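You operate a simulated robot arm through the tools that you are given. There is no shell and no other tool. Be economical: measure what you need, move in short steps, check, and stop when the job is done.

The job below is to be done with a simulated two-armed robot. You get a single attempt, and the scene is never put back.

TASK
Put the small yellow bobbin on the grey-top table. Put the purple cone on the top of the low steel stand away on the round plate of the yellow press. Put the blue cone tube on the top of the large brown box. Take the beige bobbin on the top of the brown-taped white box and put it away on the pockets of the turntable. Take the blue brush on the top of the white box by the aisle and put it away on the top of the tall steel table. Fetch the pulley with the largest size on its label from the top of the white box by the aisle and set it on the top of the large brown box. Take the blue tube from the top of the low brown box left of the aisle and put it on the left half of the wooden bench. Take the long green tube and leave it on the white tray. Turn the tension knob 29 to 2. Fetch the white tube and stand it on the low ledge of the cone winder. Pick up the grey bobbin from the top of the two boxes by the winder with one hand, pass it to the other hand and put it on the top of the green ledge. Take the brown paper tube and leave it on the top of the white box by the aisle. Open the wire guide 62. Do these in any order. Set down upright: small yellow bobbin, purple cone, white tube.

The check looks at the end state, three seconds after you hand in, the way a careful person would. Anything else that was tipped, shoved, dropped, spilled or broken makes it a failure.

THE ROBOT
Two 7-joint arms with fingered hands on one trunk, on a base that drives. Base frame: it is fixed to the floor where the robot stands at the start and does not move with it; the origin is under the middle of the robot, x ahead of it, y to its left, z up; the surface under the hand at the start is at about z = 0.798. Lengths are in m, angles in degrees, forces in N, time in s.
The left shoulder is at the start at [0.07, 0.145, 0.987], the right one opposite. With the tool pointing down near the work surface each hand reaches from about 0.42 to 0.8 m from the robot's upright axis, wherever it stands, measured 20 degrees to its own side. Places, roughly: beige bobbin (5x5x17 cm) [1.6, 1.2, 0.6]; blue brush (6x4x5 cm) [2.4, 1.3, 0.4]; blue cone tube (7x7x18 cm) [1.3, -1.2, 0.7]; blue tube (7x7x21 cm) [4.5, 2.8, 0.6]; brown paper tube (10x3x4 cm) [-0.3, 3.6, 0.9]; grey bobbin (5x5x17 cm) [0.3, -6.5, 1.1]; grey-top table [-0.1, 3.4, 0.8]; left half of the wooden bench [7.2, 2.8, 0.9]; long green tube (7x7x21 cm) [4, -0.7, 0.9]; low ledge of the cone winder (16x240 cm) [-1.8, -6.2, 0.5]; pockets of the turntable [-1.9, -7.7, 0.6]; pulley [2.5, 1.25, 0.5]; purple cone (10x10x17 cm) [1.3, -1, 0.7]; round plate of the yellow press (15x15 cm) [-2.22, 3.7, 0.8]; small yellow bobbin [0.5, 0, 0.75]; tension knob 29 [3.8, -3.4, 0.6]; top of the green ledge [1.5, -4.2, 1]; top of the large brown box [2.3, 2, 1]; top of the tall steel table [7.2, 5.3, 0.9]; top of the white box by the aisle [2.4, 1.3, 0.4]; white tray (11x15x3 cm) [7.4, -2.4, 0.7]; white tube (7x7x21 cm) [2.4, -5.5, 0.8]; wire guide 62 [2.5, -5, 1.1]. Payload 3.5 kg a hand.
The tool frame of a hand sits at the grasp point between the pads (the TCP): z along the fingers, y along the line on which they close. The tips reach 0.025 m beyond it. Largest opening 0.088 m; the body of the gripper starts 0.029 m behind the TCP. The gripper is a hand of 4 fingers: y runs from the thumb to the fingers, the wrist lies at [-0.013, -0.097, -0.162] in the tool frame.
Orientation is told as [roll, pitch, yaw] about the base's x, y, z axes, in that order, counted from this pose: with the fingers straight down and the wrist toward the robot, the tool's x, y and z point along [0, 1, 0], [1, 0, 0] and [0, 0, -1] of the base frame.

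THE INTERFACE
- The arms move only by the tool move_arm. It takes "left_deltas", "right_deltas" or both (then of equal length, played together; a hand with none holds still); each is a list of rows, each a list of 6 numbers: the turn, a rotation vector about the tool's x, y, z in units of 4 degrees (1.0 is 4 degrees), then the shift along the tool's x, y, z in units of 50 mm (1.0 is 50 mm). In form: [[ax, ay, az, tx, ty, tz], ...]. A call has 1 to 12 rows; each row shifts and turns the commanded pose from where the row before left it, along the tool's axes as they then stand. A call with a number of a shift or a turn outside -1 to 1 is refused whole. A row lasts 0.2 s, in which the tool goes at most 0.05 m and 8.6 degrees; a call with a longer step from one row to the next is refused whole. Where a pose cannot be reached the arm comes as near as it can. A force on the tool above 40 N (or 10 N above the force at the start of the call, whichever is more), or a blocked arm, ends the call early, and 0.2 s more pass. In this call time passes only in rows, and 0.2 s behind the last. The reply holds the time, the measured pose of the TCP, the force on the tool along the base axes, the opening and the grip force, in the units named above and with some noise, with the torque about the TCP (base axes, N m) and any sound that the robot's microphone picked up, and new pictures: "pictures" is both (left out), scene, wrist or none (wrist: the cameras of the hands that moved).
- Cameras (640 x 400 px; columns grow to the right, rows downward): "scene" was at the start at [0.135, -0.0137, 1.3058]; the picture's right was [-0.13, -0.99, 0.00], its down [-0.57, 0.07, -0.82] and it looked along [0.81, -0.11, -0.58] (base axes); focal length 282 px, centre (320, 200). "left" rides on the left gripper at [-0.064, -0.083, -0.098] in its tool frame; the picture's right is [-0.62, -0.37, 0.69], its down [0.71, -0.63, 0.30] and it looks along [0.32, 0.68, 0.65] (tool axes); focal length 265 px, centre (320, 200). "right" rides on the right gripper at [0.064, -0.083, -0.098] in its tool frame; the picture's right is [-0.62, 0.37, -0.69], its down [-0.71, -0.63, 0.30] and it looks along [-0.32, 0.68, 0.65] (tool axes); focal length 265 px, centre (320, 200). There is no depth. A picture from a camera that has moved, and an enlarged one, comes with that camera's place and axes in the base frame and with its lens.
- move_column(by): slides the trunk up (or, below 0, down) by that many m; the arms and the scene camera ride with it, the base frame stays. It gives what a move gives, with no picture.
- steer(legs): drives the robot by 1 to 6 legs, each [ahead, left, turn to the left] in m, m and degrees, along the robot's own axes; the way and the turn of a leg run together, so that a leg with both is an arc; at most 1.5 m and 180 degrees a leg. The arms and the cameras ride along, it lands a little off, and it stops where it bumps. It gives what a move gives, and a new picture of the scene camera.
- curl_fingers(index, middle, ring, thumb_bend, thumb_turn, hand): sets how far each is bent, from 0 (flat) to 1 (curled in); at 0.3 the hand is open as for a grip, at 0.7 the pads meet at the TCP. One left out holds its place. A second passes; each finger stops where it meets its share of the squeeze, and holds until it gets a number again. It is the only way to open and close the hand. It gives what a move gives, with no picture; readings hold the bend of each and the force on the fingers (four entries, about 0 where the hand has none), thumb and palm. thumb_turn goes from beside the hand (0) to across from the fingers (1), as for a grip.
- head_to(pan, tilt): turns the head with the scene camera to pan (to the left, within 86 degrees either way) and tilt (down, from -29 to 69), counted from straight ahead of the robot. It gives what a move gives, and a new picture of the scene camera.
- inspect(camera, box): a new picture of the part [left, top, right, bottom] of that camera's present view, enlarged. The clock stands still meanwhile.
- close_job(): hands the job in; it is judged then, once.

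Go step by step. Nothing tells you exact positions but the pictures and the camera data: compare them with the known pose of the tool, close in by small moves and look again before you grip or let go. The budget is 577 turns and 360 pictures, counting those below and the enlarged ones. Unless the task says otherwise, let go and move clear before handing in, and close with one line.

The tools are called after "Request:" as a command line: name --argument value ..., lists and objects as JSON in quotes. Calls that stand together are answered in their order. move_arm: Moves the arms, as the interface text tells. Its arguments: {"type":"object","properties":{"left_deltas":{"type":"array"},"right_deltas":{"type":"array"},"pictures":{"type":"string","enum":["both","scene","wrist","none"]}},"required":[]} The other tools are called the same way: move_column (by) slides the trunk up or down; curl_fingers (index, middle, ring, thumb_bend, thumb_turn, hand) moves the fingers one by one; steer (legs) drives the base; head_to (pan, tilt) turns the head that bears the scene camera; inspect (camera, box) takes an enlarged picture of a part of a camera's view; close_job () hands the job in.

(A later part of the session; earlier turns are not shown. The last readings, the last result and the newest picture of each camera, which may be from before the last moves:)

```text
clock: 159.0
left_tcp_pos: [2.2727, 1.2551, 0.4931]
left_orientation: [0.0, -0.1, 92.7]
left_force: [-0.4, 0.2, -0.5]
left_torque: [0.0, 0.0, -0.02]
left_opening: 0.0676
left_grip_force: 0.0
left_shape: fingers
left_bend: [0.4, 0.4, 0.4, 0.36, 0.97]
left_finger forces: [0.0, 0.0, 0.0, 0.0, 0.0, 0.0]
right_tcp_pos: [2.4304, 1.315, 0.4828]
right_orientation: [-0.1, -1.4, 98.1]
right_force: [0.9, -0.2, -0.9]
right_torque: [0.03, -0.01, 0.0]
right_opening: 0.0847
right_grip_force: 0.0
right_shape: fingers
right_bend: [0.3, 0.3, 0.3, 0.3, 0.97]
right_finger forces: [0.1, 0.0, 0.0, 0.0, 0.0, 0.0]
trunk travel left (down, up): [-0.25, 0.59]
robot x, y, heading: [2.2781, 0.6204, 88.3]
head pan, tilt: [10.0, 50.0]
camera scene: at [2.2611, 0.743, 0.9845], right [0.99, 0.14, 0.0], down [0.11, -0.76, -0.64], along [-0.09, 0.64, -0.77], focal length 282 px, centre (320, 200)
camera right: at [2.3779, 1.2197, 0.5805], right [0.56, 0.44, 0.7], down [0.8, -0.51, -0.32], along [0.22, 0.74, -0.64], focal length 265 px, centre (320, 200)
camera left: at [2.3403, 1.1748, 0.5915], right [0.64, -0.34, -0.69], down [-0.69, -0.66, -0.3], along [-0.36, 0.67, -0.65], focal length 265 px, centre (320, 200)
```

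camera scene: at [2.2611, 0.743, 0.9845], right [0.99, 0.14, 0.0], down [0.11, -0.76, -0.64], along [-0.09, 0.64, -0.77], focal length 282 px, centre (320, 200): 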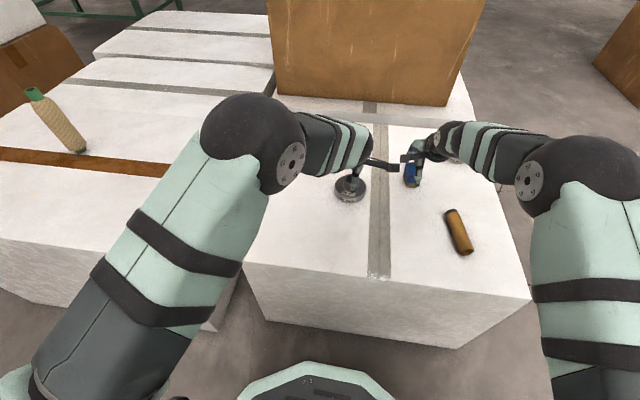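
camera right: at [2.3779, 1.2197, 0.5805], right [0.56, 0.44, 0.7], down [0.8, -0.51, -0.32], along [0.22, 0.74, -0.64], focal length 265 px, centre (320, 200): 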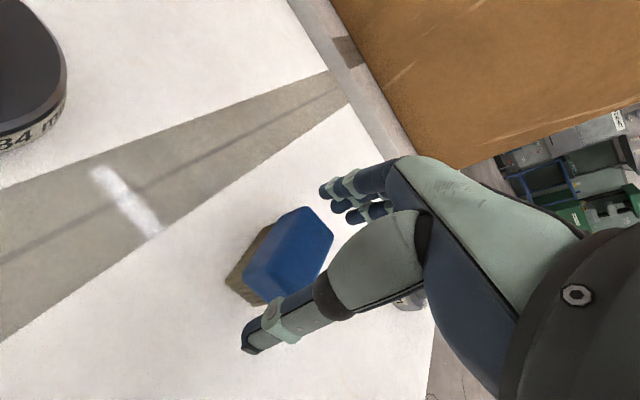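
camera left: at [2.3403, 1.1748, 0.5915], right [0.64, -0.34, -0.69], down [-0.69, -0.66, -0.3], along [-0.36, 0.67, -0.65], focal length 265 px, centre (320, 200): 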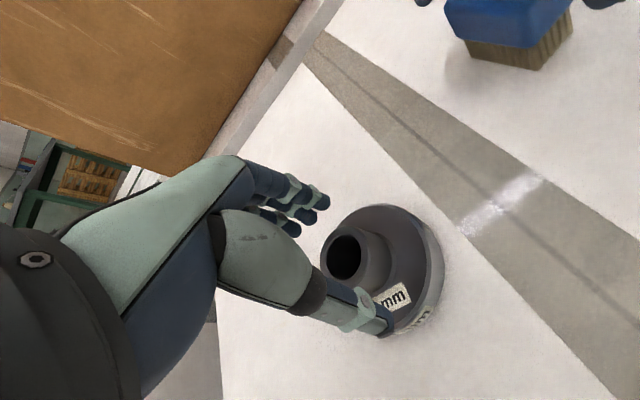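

Small centring shifts, then down to grip height with both hands.

Request:
move_arm --left_deltas '[[0, 0, 0, 0.1, 0.02, 0.25], [0, 0, 0, 0, 0, 0.25], [0, 0, 0, 0, 0, 0]]' --right_deltas '[[0, 0, 0, 0.13, -0.17, 0], [0, 0, 0, 0, 0, 0.55], [0, 0, 0, 0, 0, 0]]' --pictures "wrist"

```text
clock: 159.8
left_tcp_pos: [2.2672, 1.2566, 0.4679]
left_orientation: [0.0, -0.1, 92.6]
left_force: [-0.7, -0.7, 4.3]
left_torque: [0.11, 0.02, 0.02]
left_opening: 0.0673
left_grip_force: 1.6
left_shape: fingers
left_bend: [0.4, 0.4, 0.4, 0.36, 0.97]
left_finger forces: [1.4, 1.9, 0.1, 0.0, 0.1, 0.0]
right_tcp_pos: [2.4234, 1.3056, 0.4542]
right_orientation: [-0.1, -1.4, 98.1]
right_force: [0.1, 0.1, -0.8]
right_torque: [0.03, 0.0, 0.02]
right_opening: 0.085
right_grip_force: 0.0
right_shape: fingers
right_bend: [0.3, 0.3, 0.3, 0.3, 0.97]
right_finger forces: [0.0, 0.0, 0.1, 0.1, 0.0, 0.0]
trunk travel left (down, up): [-0.25, 0.59]
robot x, y, heading: [2.2754, 0.6168, 88.5]
head pan, tilt: [10.0, 50.0]
camera right: at [2.372, 1.2107, 0.5512], right [0.56, 0.44, 0.7], down [0.8, -0.51, -0.32], along [0.22, 0.74, -0.64], focal length 265 px, centre (320, 200)
camera left: at [2.3344, 1.176, 0.5665], right [0.64, -0.34, -0.69], down [-0.69, -0.66, -0.31], along [-0.36, 0.67, -0.65], focal length 265 px, centre (320, 200)
```

right: 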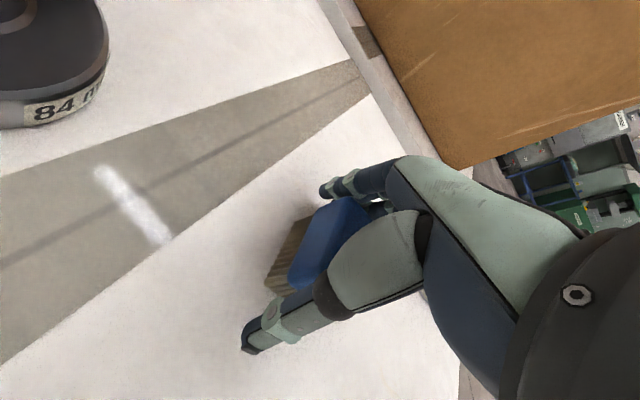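
left: 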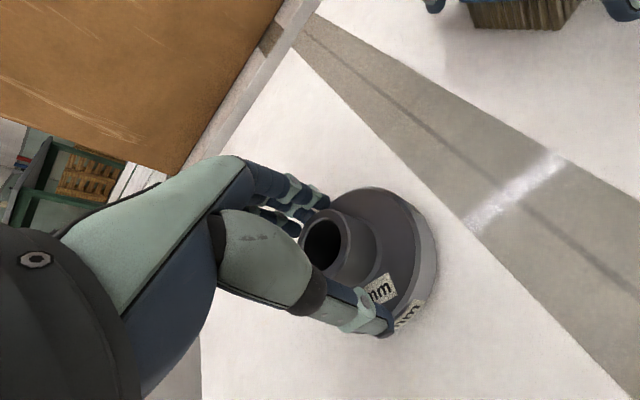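

The left fingertips just touch the flange, so I'll raise 2 mm, then close both hands.

Request:
move_arm --left_deltas '[[0, 0, 0, 0, 0, -0.05]]' --pictures "none"

Request:
curl_fingers --hand "left" --index 0.7 --middle 0.7 --ring 0.7 --thumb_bend 0.7

Request:
curl_fingers --hand "right" --index 0.7 --middle 0.7 --ring 0.7 --thumb_bend 0.7

Request:
move_arm --left_deltas '[[0, 0, 0, 0, 0, -0.4], [0, 0, 0, 0, 0, -0.8], [0, 0, 0, 0, 0, -0.8]]' --right_deltas '[[0, 0, 0, 0, 0, -0.4], [0, 0, 0, 0, 0, -0.8], [0, 0, 0, 0, 0, -0.8]]' --pictures "both"

```text
clock: 160.2
left_tcp_pos: [2.2674, 1.2567, 0.4695]
left_orientation: [0.0, 0.1, 92.5]
left_force: [-0.2, -0.8, 0.1]
left_torque: [-0.03, -0.01, 0.0]
left_opening: 0.0678
left_grip_force: 0.0
left_shape: fingers
left_bend: [0.4, 0.4, 0.4, 0.36, 0.97]
left_finger forces: [0.0, 0.0, 0.1, 0.0, 0.1, 0.0]
right_tcp_pos: [2.4237, 1.3048, 0.4539]
right_orientation: [-0.2, -1.4, 98.2]
right_force: [0.3, -0.3, 0.7]
right_torque: [0.02, 0.0, -0.01]
right_opening: 0.085
right_grip_force: 0.0
right_shape: fingers
right_bend: [0.3, 0.3, 0.3, 0.3, 0.97]
right_finger forces: [0.0, 0.1, 0.0, 0.0, 0.1, 0.0]
trunk travel left (down, up): [-0.25, 0.59]
robot x, y, heading: [2.2726, 0.6187, 88.5]
head pan, tilt: [10.0, 50.0]
```

```text
clock: 161.2
left_tcp_pos: [2.2682, 1.2571, 0.4715]
left_orientation: [-0.1, -0.3, 92.6]
left_force: [0.7, 1.4, 6.7]
left_torque: [0.39, 0.09, -0.08]
left_opening: 0.0313
left_grip_force: 16.9
left_shape: fingers
left_bend: [0.6, 0.5, 0.7, 0.54, 0.96]
left_finger forces: [7.2, 12.1, 0.0, 0.1, 15.3, 0.1]
right_tcp_pos: [2.4241, 1.3041, 0.4548]
right_orientation: [-0.2, -1.3, 98.1]
right_force: [-0.5, 0.0, -0.5]
right_torque: [0.04, -0.01, 0.03]
right_opening: 0.0847
right_grip_force: 0.2
right_shape: fingers
right_bend: [0.3, 0.3, 0.3, 0.3, 0.97]
right_finger forces: [0.0, 0.0, 0.0, 0.0, 0.1, 0.0]
trunk travel left (down, up): [-0.25, 0.59]
robot x, y, heading: [2.2691, 0.6217, 88.2]
head pan, tilt: [10.0, 50.0]
```

```text
clock: 162.2
left_tcp_pos: [2.2685, 1.2553, 0.4722]
left_orientation: [0.0, -0.2, 92.7]
left_force: [-0.5, 1.2, 7.2]
left_torque: [0.47, 0.08, -0.04]
left_opening: 0.0311
left_grip_force: 17.8
left_shape: fingers
left_bend: [0.6, 0.49, 0.7, 0.55, 0.96]
left_finger forces: [7.4, 13.0, 0.1, 0.0, 14.7, 0.0]
right_tcp_pos: [2.4237, 1.3046, 0.4557]
right_orientation: [-0.2, -1.5, 98.2]
right_force: [0.2, 1.7, 3.3]
right_torque: [0.19, -0.06, 0.04]
right_opening: 0.0459
right_grip_force: 32.8
right_shape: fingers
right_bend: [0.48, 0.56, 0.62, 0.53, 0.94]
right_finger forces: [17.1, 9.8, 7.1, 0.0, 30.5, 0.0]
trunk travel left (down, up): [-0.25, 0.59]
robot x, y, heading: [2.2724, 0.6214, 88.2]
head pan, tilt: [10.0, 50.0]
```

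```text
clock: 163.0
left_tcp_pos: [2.2668, 1.2574, 0.5704]
left_orientation: [0.0, 0.0, 92.6]
left_force: [0.7, 0.1, -2.1]
left_torque: [-0.01, 0.01, 0.02]
left_opening: 0.0309
left_grip_force: 10.5
left_shape: fingers
left_bend: [0.56, 0.6, 0.7, 0.57, 0.97]
left_finger forces: [9.1, 1.5, 0.1, 0.0, 10.4, 0.1]
right_tcp_pos: [2.4237, 1.3029, 0.5549]
right_orientation: [-0.2, -1.3, 98.2]
right_force: [-0.3, 0.0, -0.2]
right_torque: [0.02, 0.02, 0.0]
right_opening: 0.0457
right_grip_force: 31.6
right_shape: fingers
right_bend: [0.49, 0.56, 0.62, 0.53, 0.94]
right_finger forces: [16.3, 9.2, 6.9, 0.1, 30.0, 0.1]
trunk travel left (down, up): [-0.25, 0.59]
robot x, y, heading: [2.2717, 0.6209, 88.5]
head pan, tilt: [10.0, 50.0]
camera scene: at [2.261, 0.7425, 0.9844], right [0.99, 0.14, 0.0], down [0.11, -0.76, -0.64], along [-0.09, 0.64, -0.77], focal length 282 px, centre (320, 200)
camera right: at [2.3714, 1.209, 0.6528], right [0.56, 0.44, 0.7], down [0.8, -0.51, -0.32], along [0.22, 0.74, -0.64], focal length 265 px, centre (320, 200)
camera left: at [2.3337, 1.1769, 0.6693], right [0.64, -0.34, -0.69], down [-0.69, -0.66, -0.3], along [-0.36, 0.67, -0.65], focal length 265 px, centre (320, 200)
```

scene: 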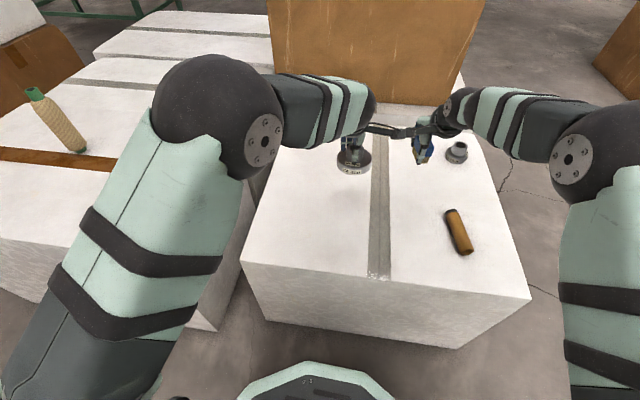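
right: 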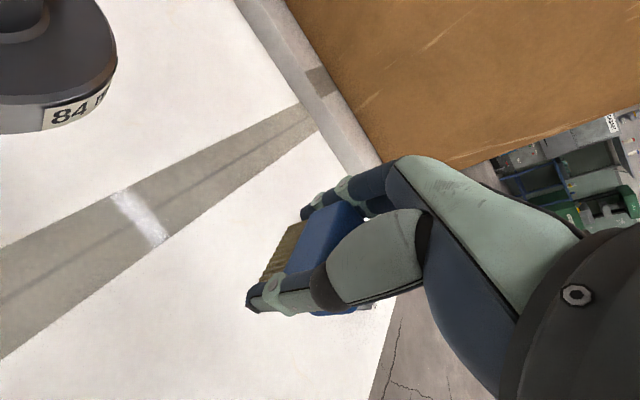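
left: 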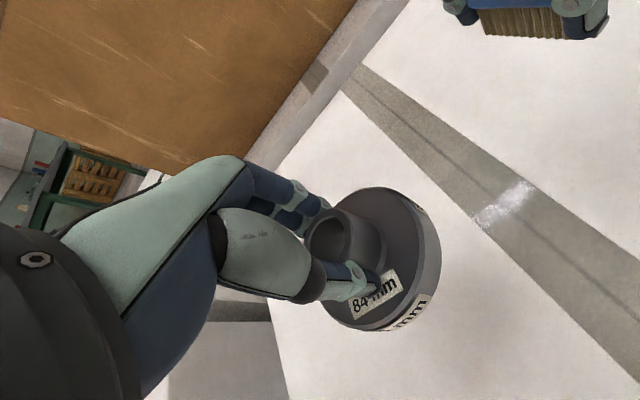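

Both are held. I'll raise everything and drive to the east side of the large brown box.

Request:
move_column --by 0.4

Request:
move_arm --left_deltas '[[0, 0, 0, 0, 0, -1], [0, 0, 0, 0, 0, -1], [0, 0, 0, 0, 0, -0.5]]' --right_deltas '[[0, 0, 0, 0, 0, -1], [0, 0, 0, 0, 0, -1], [0, 0, 0, 0, 0, -0.5]]' --pictures "none"

Request:
steer --legs '[[-0.1, 0, 0], [0, -1.05, 0], [0, 0, 91.6], [0, -1.36, 0], [0.1, 0, 0]]'

```text
clock: 166.9
left_tcp_pos: [2.2665, 1.2589, 0.9699]
left_orientation: [0.0, -0.1, 92.7]
left_force: [-0.1, -0.9, -2.4]
left_torque: [0.0, 0.04, 0.01]
left_opening: 0.031
left_grip_force: 10.9
left_shape: fingers
left_bend: [0.56, 0.6, 0.7, 0.57, 0.97]
left_finger forces: [9.2, 1.4, 0.1, 0.0, 10.4, 0.1]
right_tcp_pos: [2.4218, 1.3046, 0.9553]
right_orientation: [-0.2, -1.3, 98.2]
right_force: [-0.5, -0.4, 0.2]
right_torque: [0.02, 0.02, -0.03]
right_opening: 0.0459
right_grip_force: 31.3
right_shape: fingers
right_bend: [0.49, 0.56, 0.62, 0.53, 0.94]
right_finger forces: [16.3, 9.1, 7.0, 0.0, 30.0, 0.0]
trunk travel left (down, up): [-0.65, 0.19]
robot x, y, heading: [2.2708, 0.6165, 88.5]
head pan, tilt: [10.0, 50.0]
```

```text
clock: 167.7
left_tcp_pos: [2.267, 1.259, 1.0948]
left_orientation: [0.0, 0.1, 92.6]
left_force: [-0.1, -0.2, -3.0]
left_torque: [0.02, -0.01, 0.01]
left_opening: 0.0309
left_grip_force: 10.2
left_shape: fingers
left_bend: [0.56, 0.6, 0.7, 0.57, 0.97]
left_finger forces: [9.0, 1.5, 0.0, 0.0, 10.2, 0.0]
right_tcp_pos: [2.4227, 1.3025, 1.0785]
right_orientation: [-0.2, -1.3, 98.2]
right_force: [0.2, 0.3, -0.6]
right_torque: [0.01, 0.02, -0.03]
right_opening: 0.0463
right_grip_force: 30.4
right_shape: fingers
right_bend: [0.49, 0.56, 0.62, 0.53, 0.94]
right_finger forces: [16.2, 9.1, 6.9, 0.1, 29.6, 0.0]
trunk travel left (down, up): [-0.65, 0.19]
robot x, y, heading: [2.2729, 0.6189, 88.2]
head pan, tilt: [10.0, 50.0]
```

```text
clock: 184.9
left_tcp_pos: [2.5723, 1.8198, 1.0944]
left_orientation: [0.0, 0.1, -175.1]
left_force: [0.7, -1.1, -3.2]
left_torque: [0.0, 0.04, 0.0]
left_opening: 0.0304
left_grip_force: 9.7
left_shape: fingers
left_bend: [0.56, 0.6, 0.7, 0.57, 0.97]
left_finger forces: [8.7, 1.5, 0.1, 0.1, 9.7, 0.0]
right_tcp_pos: [2.5243, 1.9743, 1.0806]
right_orientation: [-0.1, -1.4, -169.4]
right_force: [0.5, -0.2, -0.3]
right_torque: [0.0, 0.02, 0.01]
right_opening: 0.045
right_grip_force: 28.7
right_shape: fingers
right_bend: [0.49, 0.56, 0.63, 0.53, 0.94]
right_finger forces: [14.6, 8.8, 7.2, 0.1, 27.4, 0.0]
trunk travel left (down, up): [-0.65, 0.19]
robot x, y, heading: [3.2132, 1.8534, -179.4]
head pan, tilt: [10.0, 50.0]
camera scene: at [3.084, 1.8362, 1.3846], right [-0.18, 0.98, 0.0], down [0.75, 0.14, -0.64], along [-0.63, -0.12, -0.77], focal length 282 px, centre (320, 200)
```

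scene: 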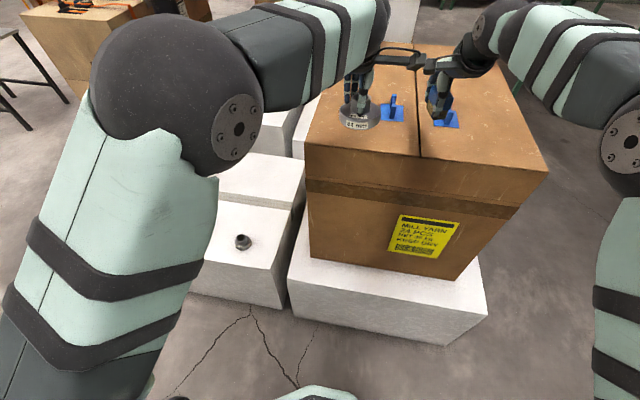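

The box's front top edge is at x≈2.55 (y 1.71–2.25), with clips near (2.39, 1.91/2.04). I'll set the pulley at about (2.46, 1.81).

Request:
move_arm --left_deltas '[[0, 0, 0, 0, 0.75, 0], [0, 0, 0, 0, 0.75, 0], [0, 0, 0, 0, 0.75, 0], [0, 0, 0, 0, 0, 0.7], [0, 0, 0, 0, 0, 0.7], [0, 0, 0, 0, 0, 0]]' --pictures "wrist"

```text
clock: 186.3
left_tcp_pos: [2.5045, 1.8118, 1.0207]
left_orientation: [-0.2, -0.6, -175.0]
left_force: [-0.1, 1.3, 14.2]
left_torque: [0.0, 0.28, 0.0]
left_opening: 0.0302
left_grip_force: 14.5
left_shape: fingers
left_bend: [0.56, 0.59, 0.7, 0.58, 0.96]
left_finger forces: [9.1, 8.5, 0.0, 0.1, 12.0, 0.0]
left hand out of reach, approached as far as the arm can: row 2, 3
right_tcp_pos: [2.5239, 1.9754, 1.0805]
right_orientation: [-0.1, -1.5, -169.5]
right_force: [-0.9, 0.2, -0.2]
right_torque: [-0.01, 0.0, 0.0]
right_opening: 0.0454
right_grip_force: 29.2
right_shape: fingers
right_bend: [0.49, 0.56, 0.63, 0.53, 0.94]
right_finger forces: [14.7, 9.0, 7.1, 0.0, 27.4, 0.0]
trunk travel left (down, up): [-0.65, 0.19]
robot x, y, heading: [3.2103, 1.8522, -179.5]
head pan, tilt: [10.0, 50.0]
camera left: at [2.5825, 1.8816, 1.1181], right [0.31, 0.65, -0.7], down [0.69, -0.66, -0.31], along [-0.66, -0.38, -0.65], focal length 265 px, centre (320, 200)
```

left: 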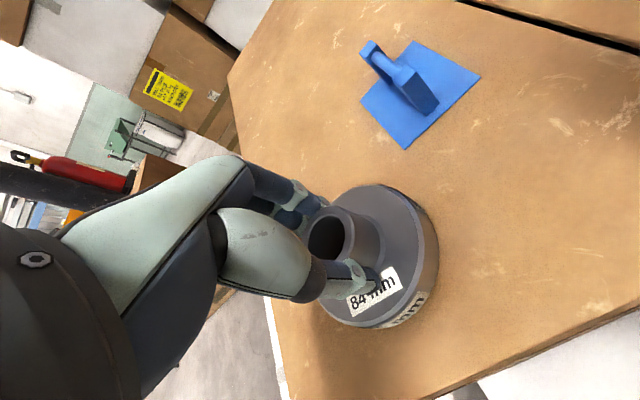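

The pulley rests on the box top (surface ≈0.964), 3–4 cm inside the edges. I'll ease the press and release.

Request:
move_arm --left_deltas '[[0, 0, 0, 0, 0, -0.04]]' --pictures "none"

Request:
curl_fingers --hand "left" --index 0.4 --middle 0.4 --ring 0.4 --thumb_bend 0.36

Request:
move_arm --left_deltas '[[0, 0, 0, 0, 0, -0.5], [0, 0, 0, 0, 0, -0.8], [0, 0, 0, 0, 0, -0.6]]' --pictures "scene"

```text
clock: 186.7
left_tcp_pos: [2.5048, 1.8116, 1.0196]
left_orientation: [-0.1, -0.3, -175.0]
left_force: [-5.1, 1.5, 12.6]
left_torque: [-0.02, 0.35, -0.05]
left_opening: 0.0302
left_grip_force: 15.0
left_shape: fingers
left_bend: [0.56, 0.59, 0.7, 0.58, 0.96]
left_finger forces: [10.8, 8.6, 0.0, 0.0, 10.1, 0.0]
right_tcp_pos: [2.5255, 1.9745, 1.0808]
right_orientation: [-0.2, -1.5, -169.5]
right_force: [0.5, -0.2, -0.4]
right_torque: [-0.01, -0.03, -0.01]
right_opening: 0.045
right_grip_force: 29.2
right_shape: fingers
right_bend: [0.49, 0.56, 0.63, 0.53, 0.94]
right_finger forces: [14.7, 8.9, 7.1, 0.0, 27.4, 0.0]
trunk travel left (down, up): [-0.65, 0.19]
robot x, y, heading: [3.214, 1.8551, -179.5]
head pan, tilt: [10.0, 50.0]
```

```text
clock: 187.7
left_tcp_pos: [2.5074, 1.8108, 1.0183]
left_orientation: [-0.1, -0.2, -175.0]
left_force: [2.2, -1.0, 8.3]
left_torque: [-0.11, 0.18, 0.06]
left_opening: 0.0671
left_grip_force: 3.8
left_shape: fingers
left_bend: [0.4, 0.43, 0.4, 0.36, 0.97]
left_finger forces: [0.0, 8.5, 0.0, 0.1, 0.0, 0.0]
right_tcp_pos: [2.5257, 1.9743, 1.0813]
right_orientation: [-0.2, -1.4, -169.5]
right_force: [-0.7, 0.9, -0.5]
right_torque: [0.01, 0.0, 0.0]
right_opening: 0.045
right_grip_force: 29.0
right_shape: fingers
right_bend: [0.49, 0.56, 0.63, 0.53, 0.94]
right_finger forces: [14.8, 8.9, 7.1, 0.0, 27.4, 0.1]
trunk travel left (down, up): [-0.65, 0.19]
robot x, y, heading: [3.2148, 1.8537, -179.5]
head pan, tilt: [10.0, 50.0]
```

```text
clock: 188.5
left_tcp_pos: [2.5106, 1.8125, 1.1073]
left_orientation: [0.1, 0.1, -175.1]
left_force: [0.2, -0.1, 0.0]
left_torque: [0.0, -0.01, -0.02]
left_opening: 0.0676
left_grip_force: 0.0
left_shape: fingers
left_bend: [0.4, 0.4, 0.4, 0.36, 0.97]
left_finger forces: [0.0, 0.1, 0.0, 0.0, 0.1, 0.1]
left hand out of reach, approached as far as the arm can: row 3
right_tcp_pos: [2.5231, 1.9754, 1.0803]
right_orientation: [-0.3, -1.4, -169.5]
right_force: [-0.6, -0.7, -1.0]
right_torque: [0.01, 0.01, -0.01]
right_opening: 0.0452
right_grip_force: 28.3
right_shape: fingers
right_bend: [0.49, 0.56, 0.63, 0.53, 0.94]
right_finger forces: [14.7, 8.8, 7.1, 0.0, 27.4, 0.0]
trunk travel left (down, up): [-0.65, 0.19]
robot x, y, heading: [3.2082, 1.8532, -179.6]
head pan, tilt: [10.0, 50.0]
camera scene: at [3.0835, 1.8361, 1.3844], right [-0.18, 0.98, 0.0], down [0.75, 0.14, -0.64], along [-0.63, -0.12, -0.77], focal length 282 px, centre (320, 200)
```

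scene: 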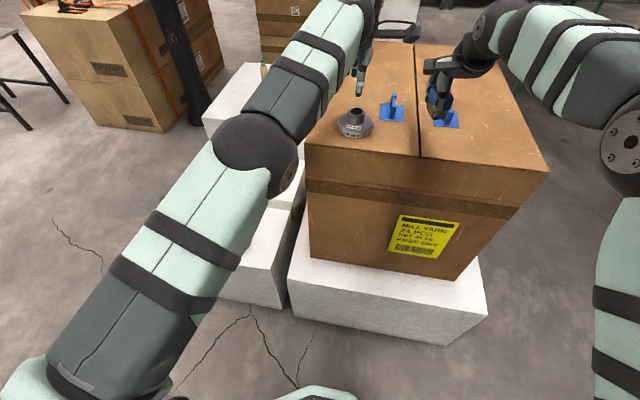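

The pulley is placed. Next is the beige bobbin at about (1.55, 1.235); I'll drive to the south of that box.

Request:
steer --legs '[[-0.1, 0, 0], [0, 1.3, 0], [0, 0, -85], [0, 1.43, 0], [0.1, 0, 0]]'

```text
clock: 206.8
left_tcp_pos: [1.8292, 1.2186, 1.1089]
left_orientation: [0.0, 0.0, 98.9]
left_force: [0.3, 0.6, 0.0]
left_torque: [-0.03, 0.02, -0.02]
left_opening: 0.0677
left_grip_force: 0.0
left_shape: fingers
left_bend: [0.4, 0.4, 0.4, 0.36, 0.97]
left_finger forces: [0.1, 0.0, 0.1, 0.0, 0.1, 0.0]
right_tcp_pos: [1.9917, 1.2183, 1.0809]
right_orientation: [-0.2, -1.5, 104.6]
right_force: [-0.3, 0.2, -0.9]
right_torque: [-0.03, -0.02, -0.04]
right_opening: 0.0446
right_grip_force: 27.8
right_shape: fingers
right_bend: [0.49, 0.57, 0.63, 0.54, 0.94]
right_finger forces: [13.8, 8.7, 7.4, 0.0, 25.9, 0.1]
trunk travel left (down, up): [-0.65, 0.19]
robot x, y, heading: [1.9192, 0.5237, 94.4]
head pan, tilt: [10.0, 50.0]
camera scene: at [1.8936, 0.6448, 1.3846], right [0.97, 0.25, 0.0], down [0.19, -0.74, -0.64], along [-0.16, 0.62, -0.77], focal length 282 px, centre (320, 200)
```

scene: 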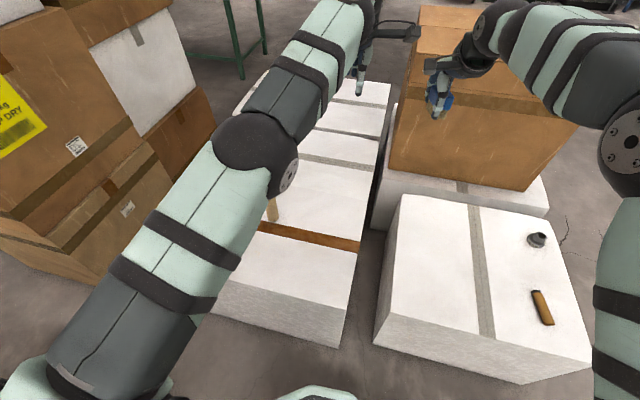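

I'll step a bit closer, lower the trunk and view with the wrist camera.

Request:
steer --legs '[[0.04, 0.12, 0]]'

Request:
move_column --by -0.35

Request:
move_arm --left_deltas '[[0, 0, 0, 0.9, 0, 0], [0, 0, 0, 0.9, -0.2, 0], [0, 0, 0, 0.9, -0.2, 0]]' --pictures "both"

```text
clock: 208.1
left_tcp_pos: [1.7078, 1.2488, 1.108]
left_orientation: [0.1, -0.1, 98.9]
left_force: [0.4, -0.1, 0.0]
left_torque: [0.0, 0.03, 0.03]
left_opening: 0.0674
left_grip_force: 0.1
left_shape: fingers
left_bend: [0.4, 0.4, 0.4, 0.36, 0.97]
left_finger forces: [0.0, 0.1, 0.1, 0.0, 0.0, 0.1]
right_tcp_pos: [1.8714, 1.2484, 1.0788]
right_orientation: [-0.1, -1.4, 104.5]
right_force: [0.2, 0.3, 0.0]
right_torque: [0.01, 0.01, 0.0]
right_opening: 0.0445
right_grip_force: 27.9
right_shape: fingers
right_bend: [0.49, 0.57, 0.63, 0.54, 0.94]
right_finger forces: [13.8, 8.7, 7.4, 0.0, 26.0, 0.0]
trunk travel left (down, up): [-0.65, 0.19]
robot x, y, heading: [1.8003, 0.5562, 94.6]
head pan, tilt: [10.0, 50.0]
camera scene: at [1.7722, 0.675, 1.3845], right [0.97, 0.25, 0.0], down [0.19, -0.74, -0.64], along [-0.16, 0.62, -0.77], focal length 282 px, centre (320, 200)
```

scene: 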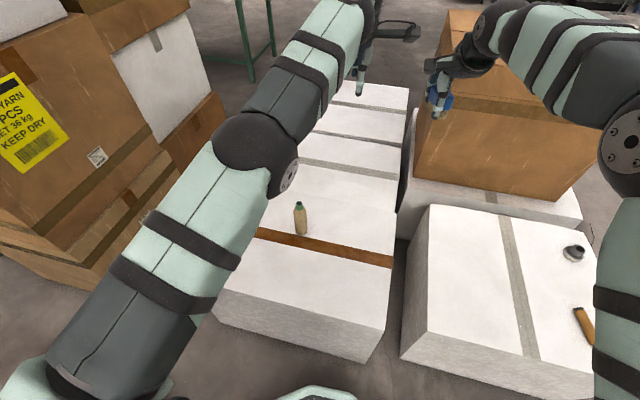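

```text
clock: 211.5
left_tcp_pos: [1.7071, 1.2504, 0.7589]
left_orientation: [0.0, -0.1, 98.8]
left_force: [0.2, 0.0, 0.3]
left_torque: [0.0, 0.01, 0.01]
left_opening: 0.0677
left_grip_force: 0.1
left_shape: fingers
left_bend: [0.4, 0.4, 0.4, 0.36, 0.97]
left_finger forces: [0.0, 0.0, 0.1, 0.0, 0.0, 0.0]
right_tcp_pos: [1.8699, 1.2467, 0.7304]
right_orientation: [-0.2, -1.3, 104.6]
right_force: [-0.5, -0.8, -0.5]
right_torque: [0.01, -0.04, -0.01]
right_opening: 0.0447
right_grip_force: 27.8
right_shape: fingers
right_bend: [0.49, 0.57, 0.63, 0.54, 0.94]
right_finger forces: [13.9, 8.6, 7.4, 0.0, 25.9, 0.0]
trunk travel left (down, up): [-0.3, 0.54]
robot x, y, heading: [1.7973, 0.5523, 94.9]
head pan, tilt: [10.0, 50.0]
```

```text
clock: 212.3
left_tcp_pos: [1.5764, 1.2075, 0.7598]
left_orientation: [-0.1, -0.1, 98.8]
left_force: [-0.5, -0.1, 0.0]
left_torque: [-0.01, 0.0, 0.01]
left_opening: 0.0673
left_grip_force: 0.1
left_shape: fingers
left_bend: [0.4, 0.4, 0.4, 0.36, 0.97]
left_finger forces: [0.0, 0.0, 0.0, 0.0, 0.0, 0.1]
right_tcp_pos: [1.8686, 1.2464, 0.7311]
right_orientation: [-0.2, -1.4, 104.4]
right_force: [-1.2, -0.1, -0.1]
right_torque: [0.0, 0.0, 0.0]
right_opening: 0.0449
right_grip_force: 27.8
right_shape: fingers
right_bend: [0.49, 0.57, 0.63, 0.54, 0.94]
right_finger forces: [13.7, 8.6, 7.5, 0.0, 25.9, 0.0]
trunk travel left (down, up): [-0.3, 0.54]
robot x, y, heading: [1.7962, 0.5552, 94.6]
head pan, tilt: [10.0, 50.0]
camera scene: at [1.7703, 0.6745, 1.0345], right [0.97, 0.25, 0.0], down [0.19, -0.74, -0.64], along [-0.16, 0.62, -0.77], focal length 282 px, centre (320, 200)
camera left: at [1.6515, 1.1347, 0.8585], right [0.67, -0.27, -0.69], down [-0.61, -0.73, -0.31], along [-0.42, 0.63, -0.65], focal length 265 px, centre (320, 200)
```

scene: 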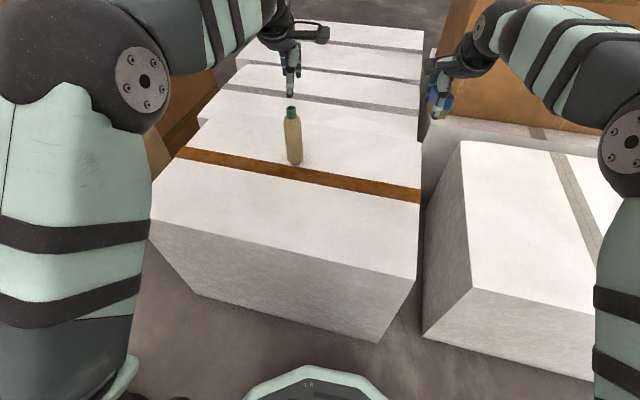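
left: 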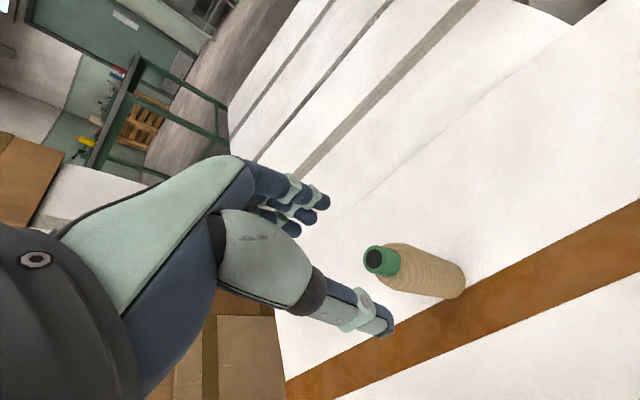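

The bobbin's top is at (1.55, 1.237, 0.645), standing. I'll move over it and descend.

Request:
move_arm --left_deltas '[[0, 0, 0, 0.43, 0.66, 0], [0, 0, 0, 0, 0, 0.9], [0, 0, 0, 0, 0, 0.9], [0, 0, 0, 0, 0, 0.9], [0, 0, 0, 0, 0, 0]]' --pictures "wrist"

```text
clock: 213.5
left_tcp_pos: [1.5487, 1.2379, 0.625]
left_orientation: [0.0, -0.1, 98.9]
left_force: [0.0, 0.0, -1.2]
left_torque: [-0.03, -0.03, 0.01]
left_opening: 0.0674
left_grip_force: 0.0
left_shape: fingers
left_bend: [0.4, 0.4, 0.4, 0.36, 0.97]
left_finger forces: [0.1, 0.0, 0.0, 0.1, 0.1, 0.1]
right_tcp_pos: [1.8691, 1.2479, 0.7313]
right_orientation: [-0.2, -1.5, 104.5]
right_force: [-0.3, 0.1, 0.0]
right_torque: [-0.03, -0.01, 0.0]
right_opening: 0.0446
right_grip_force: 27.9
right_shape: fingers
right_bend: [0.49, 0.57, 0.63, 0.54, 0.94]
right_finger forces: [13.7, 8.6, 7.5, 0.0, 25.9, 0.0]
trunk travel left (down, up): [-0.3, 0.54]
robot x, y, heading: [1.7941, 0.551, 94.5]
head pan, tilt: [10.0, 50.0]
camera left: at [1.6251, 1.1651, 0.7238], right [0.67, -0.27, -0.69], down [-0.61, -0.73, -0.31], along [-0.43, 0.63, -0.65], focal length 265 px, centre (320, 200)
```

left: 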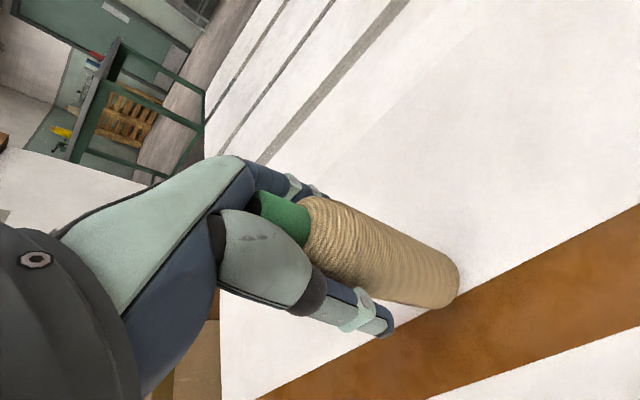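

Centred on the bobbin. I'll close and lift.

Request:
curl_fingers --hand "left" --index 0.7 --middle 0.7 --ring 0.7 --thumb_bend 0.7

Request:
move_arm --left_deltas '[[0, 0, 0, 0, 0, -0.4], [0, 0, 0, 0, 0, -0.8], [0, 0, 0, 0, 0, -1]]' --pictures "wrist"

```text
clock: 214.5
left_tcp_pos: [1.5504, 1.2379, 0.6256]
left_orientation: [-0.1, 0.0, 98.9]
left_force: [-0.3, 0.5, -0.5]
left_torque: [0.0, 0.0, 0.01]
left_opening: 0.0354
left_grip_force: 11.0
left_shape: fingers
left_bend: [0.57, 0.66, 0.7, 0.51, 0.97]
left_finger forces: [7.9, 2.7, 0.1, 0.0, 11.1, 0.0]
right_tcp_pos: [1.87, 1.2486, 0.7303]
right_orientation: [-0.3, -1.3, 104.5]
right_force: [-0.4, -0.4, 0.5]
right_torque: [-0.01, 0.01, -0.04]
right_opening: 0.0446
right_grip_force: 28.3
right_shape: fingers
right_bend: [0.49, 0.57, 0.63, 0.54, 0.94]
right_finger forces: [13.8, 8.6, 7.4, 0.1, 25.9, 0.1]
trunk travel left (down, up): [-0.3, 0.54]
robot x, y, heading: [1.7943, 0.5517, 94.7]
head pan, tilt: [10.0, 50.0]
```

```text
clock: 215.3
left_tcp_pos: [1.5514, 1.2369, 0.7369]
left_orientation: [0.0, 0.0, 99.0]
left_force: [0.5, -0.4, -0.9]
left_torque: [0.0, -0.02, -0.03]
left_opening: 0.0351
left_grip_force: 10.8
left_shape: fingers
left_bend: [0.58, 0.66, 0.7, 0.51, 0.97]
left_finger forces: [7.9, 2.8, 0.0, 0.0, 11.1, 0.1]
right_tcp_pos: [1.8705, 1.2477, 0.7293]
right_orientation: [-0.2, -1.5, 104.5]
right_force: [-0.7, 0.1, -1.5]
right_torque: [0.03, -0.02, 0.0]
right_opening: 0.0447
right_grip_force: 27.9
right_shape: fingers
right_bend: [0.49, 0.57, 0.63, 0.54, 0.94]
right_finger forces: [13.8, 8.6, 7.4, 0.1, 26.0, 0.1]
trunk travel left (down, up): [-0.3, 0.54]
robot x, y, heading: [1.7944, 0.5497, 94.7]
head pan, tilt: [10.0, 50.0]
camera left: at [1.6275, 1.1639, 0.835], right [0.67, -0.27, -0.69], down [-0.61, -0.73, -0.3], along [-0.43, 0.63, -0.65], focal length 265 px, centre (320, 200)
```

left: 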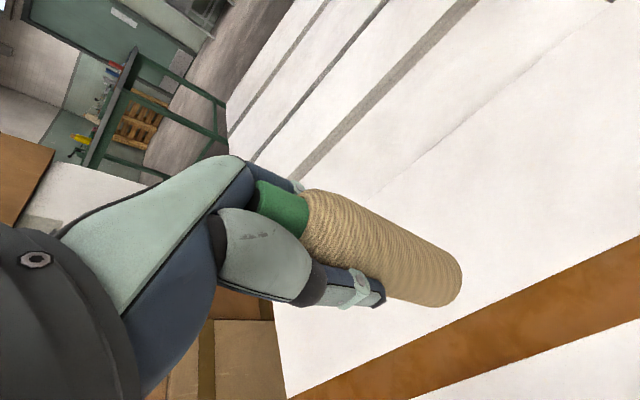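

The beige bobbin is held. I'll raise the trunk and drive round toward the tall steel table with the brush.

Request:
move_column --by 0.35

Request:
head_to --pan -40 --tilt 22

Request:
steer --legs '[[-0.12, 0, 0], [0, -1.5, -4.6], [0, -0.15, 0], [1.5, 0, 0], [1.5, 0, 0], [1.2, 0, 0]]'

```text
clock: 218.7
left_tcp_pos: [1.5524, 1.2373, 1.0852]
left_orientation: [0.1, 0.0, 98.9]
left_force: [0.1, 0.0, -1.1]
left_torque: [0.04, -0.01, -0.03]
left_opening: 0.0351
left_grip_force: 11.2
left_shape: fingers
left_bend: [0.58, 0.66, 0.7, 0.51, 0.97]
left_finger forces: [7.8, 2.7, 0.1, 0.0, 11.1, 0.0]
right_tcp_pos: [1.8706, 1.2485, 1.0795]
right_orientation: [-0.2, -1.4, 104.4]
right_force: [-0.1, -0.2, -0.1]
right_torque: [0.03, -0.01, -0.04]
right_opening: 0.0448
right_grip_force: 27.4
right_shape: fingers
right_bend: [0.49, 0.57, 0.63, 0.54, 0.94]
right_finger forces: [13.8, 8.6, 7.4, 0.1, 25.9, 0.0]
trunk travel left (down, up): [-0.65, 0.19]
robot x, y, heading: [1.7941, 0.5503, 94.4]
head pan, tilt: [10.0, 50.0]
```

```text
clock: 219.9
left_tcp_pos: [1.5505, 1.2375, 1.0852]
left_orientation: [0.0, 0.0, 98.9]
left_force: [-0.2, 0.0, -0.6]
left_torque: [0.03, 0.01, 0.0]
left_opening: 0.0351
left_grip_force: 10.8
left_shape: fingers
left_bend: [0.58, 0.66, 0.7, 0.51, 0.97]
left_finger forces: [7.9, 2.8, 0.0, 0.0, 11.0, 0.1]
right_tcp_pos: [1.87, 1.2482, 1.0797]
right_orientation: [-0.2, -1.5, 104.5]
right_force: [-1.1, -0.3, 0.0]
right_torque: [0.01, -0.01, 0.03]
right_opening: 0.0446
right_grip_force: 28.2
right_shape: fingers
right_bend: [0.49, 0.57, 0.63, 0.54, 0.94]
right_finger forces: [13.8, 8.5, 7.4, 0.0, 25.9, 0.0]
trunk travel left (down, up): [-0.65, 0.19]
robot x, y, heading: [1.7977, 0.5513, 94.5]
head pan, tilt: [-40.0, 22.0]
camera scene: at [1.8439, 0.6766, 1.4267], right [0.82, -0.58, 0.0], down [-0.22, -0.31, -0.93], along [0.54, 0.76, -0.38], focal length 282 px, centre (320, 200)
```

scene: 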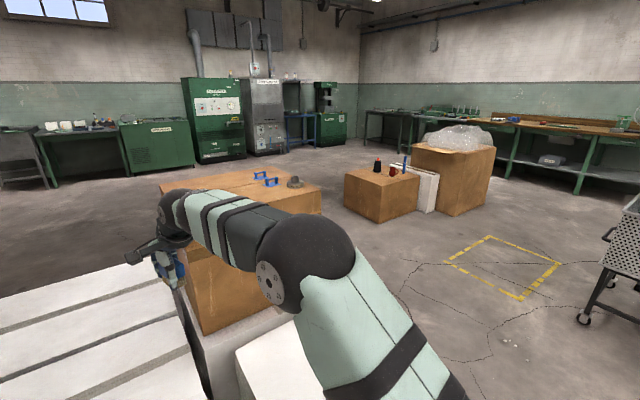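

```text
clock: 248.9
left_tcp_pos: [3.1257, 5.4353, 1.0846]
left_orientation: [0.0, 0.1, 95.0]
left_force: [-0.1, -0.3, -0.6]
left_torque: [0.0, 0.02, 0.02]
left_opening: 0.035
left_grip_force: 10.7
left_shape: fingers
left_bend: [0.58, 0.66, 0.7, 0.51, 0.97]
left_finger forces: [7.6, 2.8, 0.0, 0.1, 10.8, 0.1]
right_tcp_pos: [3.4441, 5.4237, 1.08]
right_orientation: [-0.1, -1.3, 100.6]
right_force: [0.2, 0.1, -0.4]
right_torque: [0.0, 0.01, -0.01]
right_opening: 0.0445
right_grip_force: 27.8
right_shape: fingers
right_bend: [0.49, 0.57, 0.63, 0.54, 0.94]
right_finger forces: [13.8, 8.5, 7.4, 0.1, 25.9, 0.0]
trunk travel left (down, up): [-0.65, 0.19]
robot x, y, heading: [3.3212, 4.7382, 90.8]
head pan, tilt: [-40.0, 22.0]
camera scene: at [3.3795, 4.8554, 1.4268], right [0.77, -0.63, 0.0], down [-0.24, -0.29, -0.93], along [0.59, 0.72, -0.37], focal length 282 px, centre (320, 200)
```

scene: 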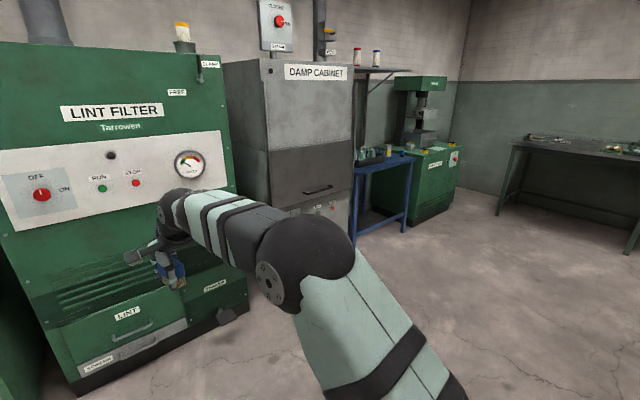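

I can see the steel table along the east wall. I'll turn to +x and drive toward it.

Request:
steer --legs '[[-0.1, 0, 0], [0, 0, -90.8], [1.5, 0, 0], [1.0, 0.3, 0]]'

Request:
head_to --pan 0 --tilt 35

```text
clock: 265.9
left_tcp_pos: [6.5225, 5.1072, 1.0856]
left_orientation: [0.1, -0.1, 3.4]
left_force: [0.1, -0.4, -0.7]
left_torque: [0.03, -0.01, 0.01]
left_opening: 0.0344
left_grip_force: 10.0
left_shape: fingers
left_bend: [0.58, 0.66, 0.7, 0.51, 0.97]
left_finger forces: [7.2, 2.7, 0.1, 0.0, 10.1, 0.0]
right_tcp_pos: [6.5025, 4.7907, 1.0798]
right_orientation: [-0.2, -1.4, 8.9]
right_force: [0.4, 0.7, -0.4]
right_torque: [0.01, 0.0, -0.01]
right_opening: 0.0439
right_grip_force: 27.0
right_shape: fingers
right_bend: [0.5, 0.57, 0.64, 0.54, 0.94]
right_finger forces: [13.0, 8.4, 7.6, 0.0, 24.4, 0.0]
trunk travel left (down, up): [-0.65, 0.19]
robot x, y, heading: [5.815, 4.9305, -1.0]
head pan, tilt: [-40.0, 22.0]
camera scene: at [5.9353, 4.8656, 1.4268], right [-0.65, -0.76, 0.0], down [-0.28, 0.25, -0.93], along [0.7, -0.61, -0.37], focal length 282 px, centre (320, 200)
```

scene: 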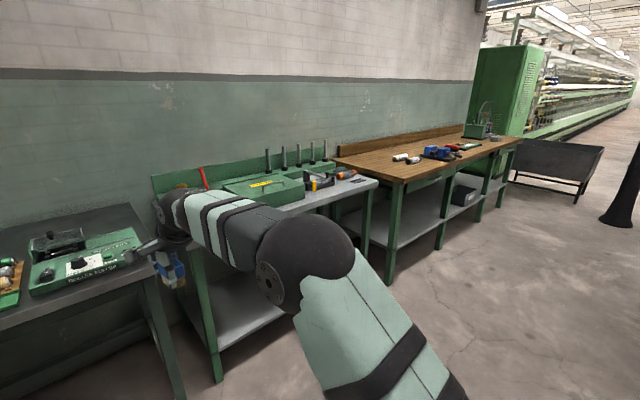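

```text
clock: 267.0
left_tcp_pos: [6.5218, 5.1081, 1.0856]
left_orientation: [0.0, 0.0, 3.4]
left_force: [-0.7, -0.3, -1.0]
left_torque: [0.02, 0.04, 0.03]
left_opening: 0.0347
left_grip_force: 9.6
left_shape: fingers
left_bend: [0.58, 0.66, 0.7, 0.51, 0.97]
left_finger forces: [7.2, 2.6, 0.0, 0.0, 10.1, 0.0]
right_tcp_pos: [6.5009, 4.7901, 1.0796]
right_orientation: [-0.1, -1.4, 9.0]
right_force: [-0.2, -0.7, -0.3]
right_torque: [0.01, 0.01, 0.01]
right_opening: 0.0437
right_grip_force: 26.6
right_shape: fingers
right_bend: [0.5, 0.57, 0.64, 0.54, 0.94]
right_finger forces: [12.9, 8.4, 7.6, 0.0, 24.4, 0.0]
trunk travel left (down, up): [-0.65, 0.19]
robot x, y, heading: [5.8204, 4.9278, -0.8]
head pan, tilt: [0.0, 35.0]
camera scene: at [5.9534, 4.925, 1.4062], right [-0.02, -1.0, 0.0], down [-0.57, 0.01, -0.82], along [0.82, -0.01, -0.57], focal length 282 px, centre (320, 200)
```

scene: 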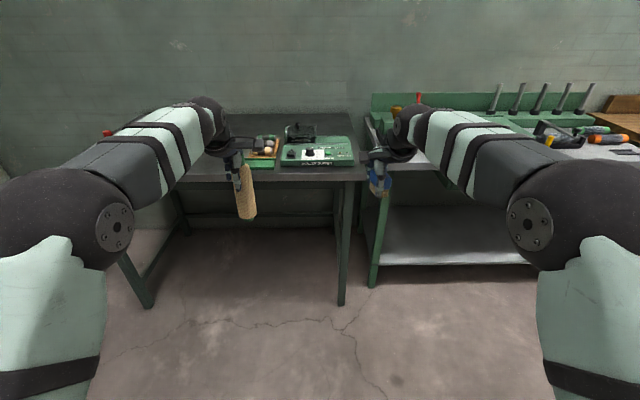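

The steel table is ahead-left (near edge x≈6.78). I'll shift left to see its free area.

Request:
steer --legs '[[0.1, 0.5, 0.8]]'

```text
clock: 270.0
left_tcp_pos: [6.6199, 5.6268, 1.0852]
left_orientation: [-0.1, 0.0, 4.6]
left_force: [-0.2, 0.3, -1.6]
left_torque: [0.01, -0.01, 0.02]
left_opening: 0.0348
left_grip_force: 10.1
left_shape: fingers
left_bend: [0.58, 0.66, 0.7, 0.51, 0.97]
left_finger forces: [7.2, 2.5, 0.0, 0.0, 10.0, 0.1]
right_tcp_pos: [6.6064, 5.3094, 1.0791]
right_orientation: [-0.1, -1.5, 10.3]
right_force: [0.3, 0.8, 0.2]
right_torque: [0.01, 0.05, 0.0]
right_opening: 0.0438
right_grip_force: 26.7
right_shape: fingers
right_bend: [0.5, 0.57, 0.64, 0.54, 0.94]
right_finger forces: [13.1, 8.4, 7.5, 0.0, 24.4, 0.0]
trunk travel left (down, up): [-0.65, 0.19]
robot x, y, heading: [5.9191, 5.4326, 0.4]
head pan, tilt: [0.0, 35.0]
camera scene: at [6.0548, 5.4317, 1.4062], right [0.01, -1.0, 0.0], down [-0.57, 0.0, -0.82], along [0.82, 0.01, -0.57], focal length 282 px, centre (320, 200)
```

scene: 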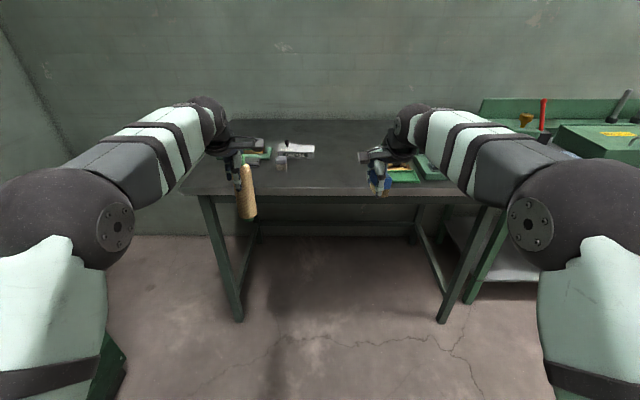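

There's a free patch at about (6.93, 5.37). I'll drive ahead so the right hand is over it.

Request:
steer --legs '[[0.32, 0, 0]]'

Request:
move_arm --right_deltas '[[0, 0, 0.8, 0.9, 0, 0], [0, 0, 0.8, 0.3, 0, 0.6], [0, 0, 0, 0, 0, 0.6]]' --pictures "wrist"

```text
clock: 272.1
left_tcp_pos: [6.9375, 5.6276, 1.0874]
left_orientation: [-0.1, -0.2, 4.6]
left_force: [0.2, -0.5, -0.4]
left_torque: [0.0, 0.0, -0.01]
left_opening: 0.0346
left_grip_force: 9.2
left_shape: fingers
left_bend: [0.58, 0.66, 0.7, 0.51, 0.97]
left_finger forces: [7.2, 2.7, 0.0, 0.0, 10.1, 0.0]
right_tcp_pos: [6.9257, 5.3108, 1.08]
right_orientation: [-0.1, -1.5, 10.2]
right_force: [0.6, -0.7, -0.1]
right_torque: [0.02, 0.02, -0.03]
right_opening: 0.0438
right_grip_force: 26.8
right_shape: fingers
right_bend: [0.5, 0.57, 0.64, 0.54, 0.94]
right_finger forces: [13.0, 8.4, 7.5, 0.0, 24.4, 0.1]
trunk travel left (down, up): [-0.65, 0.19]
robot x, y, heading: [6.2372, 5.4348, 0.2]
head pan, tilt: [0.0, 35.0]
camera scene: at [6.3724, 5.4343, 1.4063], right [0.01, -1.0, 0.0], down [-0.57, 0.0, -0.82], along [0.82, 0.01, -0.57], focal length 282 px, centre (320, 200)
```

scene: 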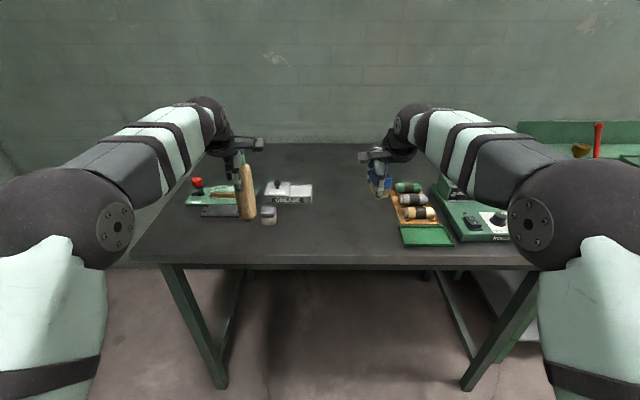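

```text
clock: 272.9
left_tcp_pos: [6.9386, 5.6274, 1.0844]
left_orientation: [0.1, 0.0, 4.6]
left_force: [0.6, -0.5, -0.4]
left_torque: [0.07, 0.01, 0.04]
left_opening: 0.0346
left_grip_force: 9.2
left_shape: fingers
left_bend: [0.58, 0.66, 0.7, 0.51, 0.97]
left_finger forces: [7.1, 2.6, 0.0, 0.0, 10.0, 0.1]
right_tcp_pos: [6.9184, 5.3697, 1.0191]
right_orientation: [0.0, -1.5, 3.8]
right_force: [0.2, 0.2, -0.1]
right_torque: [0.01, 0.03, -0.05]
right_opening: 0.0439
right_grip_force: 26.2
right_shape: fingers
right_bend: [0.5, 0.57, 0.64, 0.54, 0.94]
right_finger forces: [12.9, 8.5, 7.5, 0.0, 24.1, 0.1]
trunk travel left (down, up): [-0.65, 0.19]
robot x, y, heading: [6.2382, 5.4365, 0.3]
head pan, tilt: [0.0, 35.0]
camera right: at [6.8283, 5.4279, 1.1164], right [0.39, -0.6, 0.7], down [-0.57, -0.75, -0.32], along [0.72, -0.28, -0.64], focal length 265 px, centre (320, 200)
```

right: 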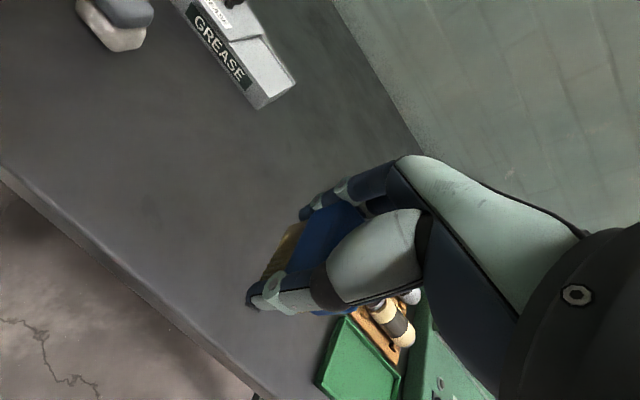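

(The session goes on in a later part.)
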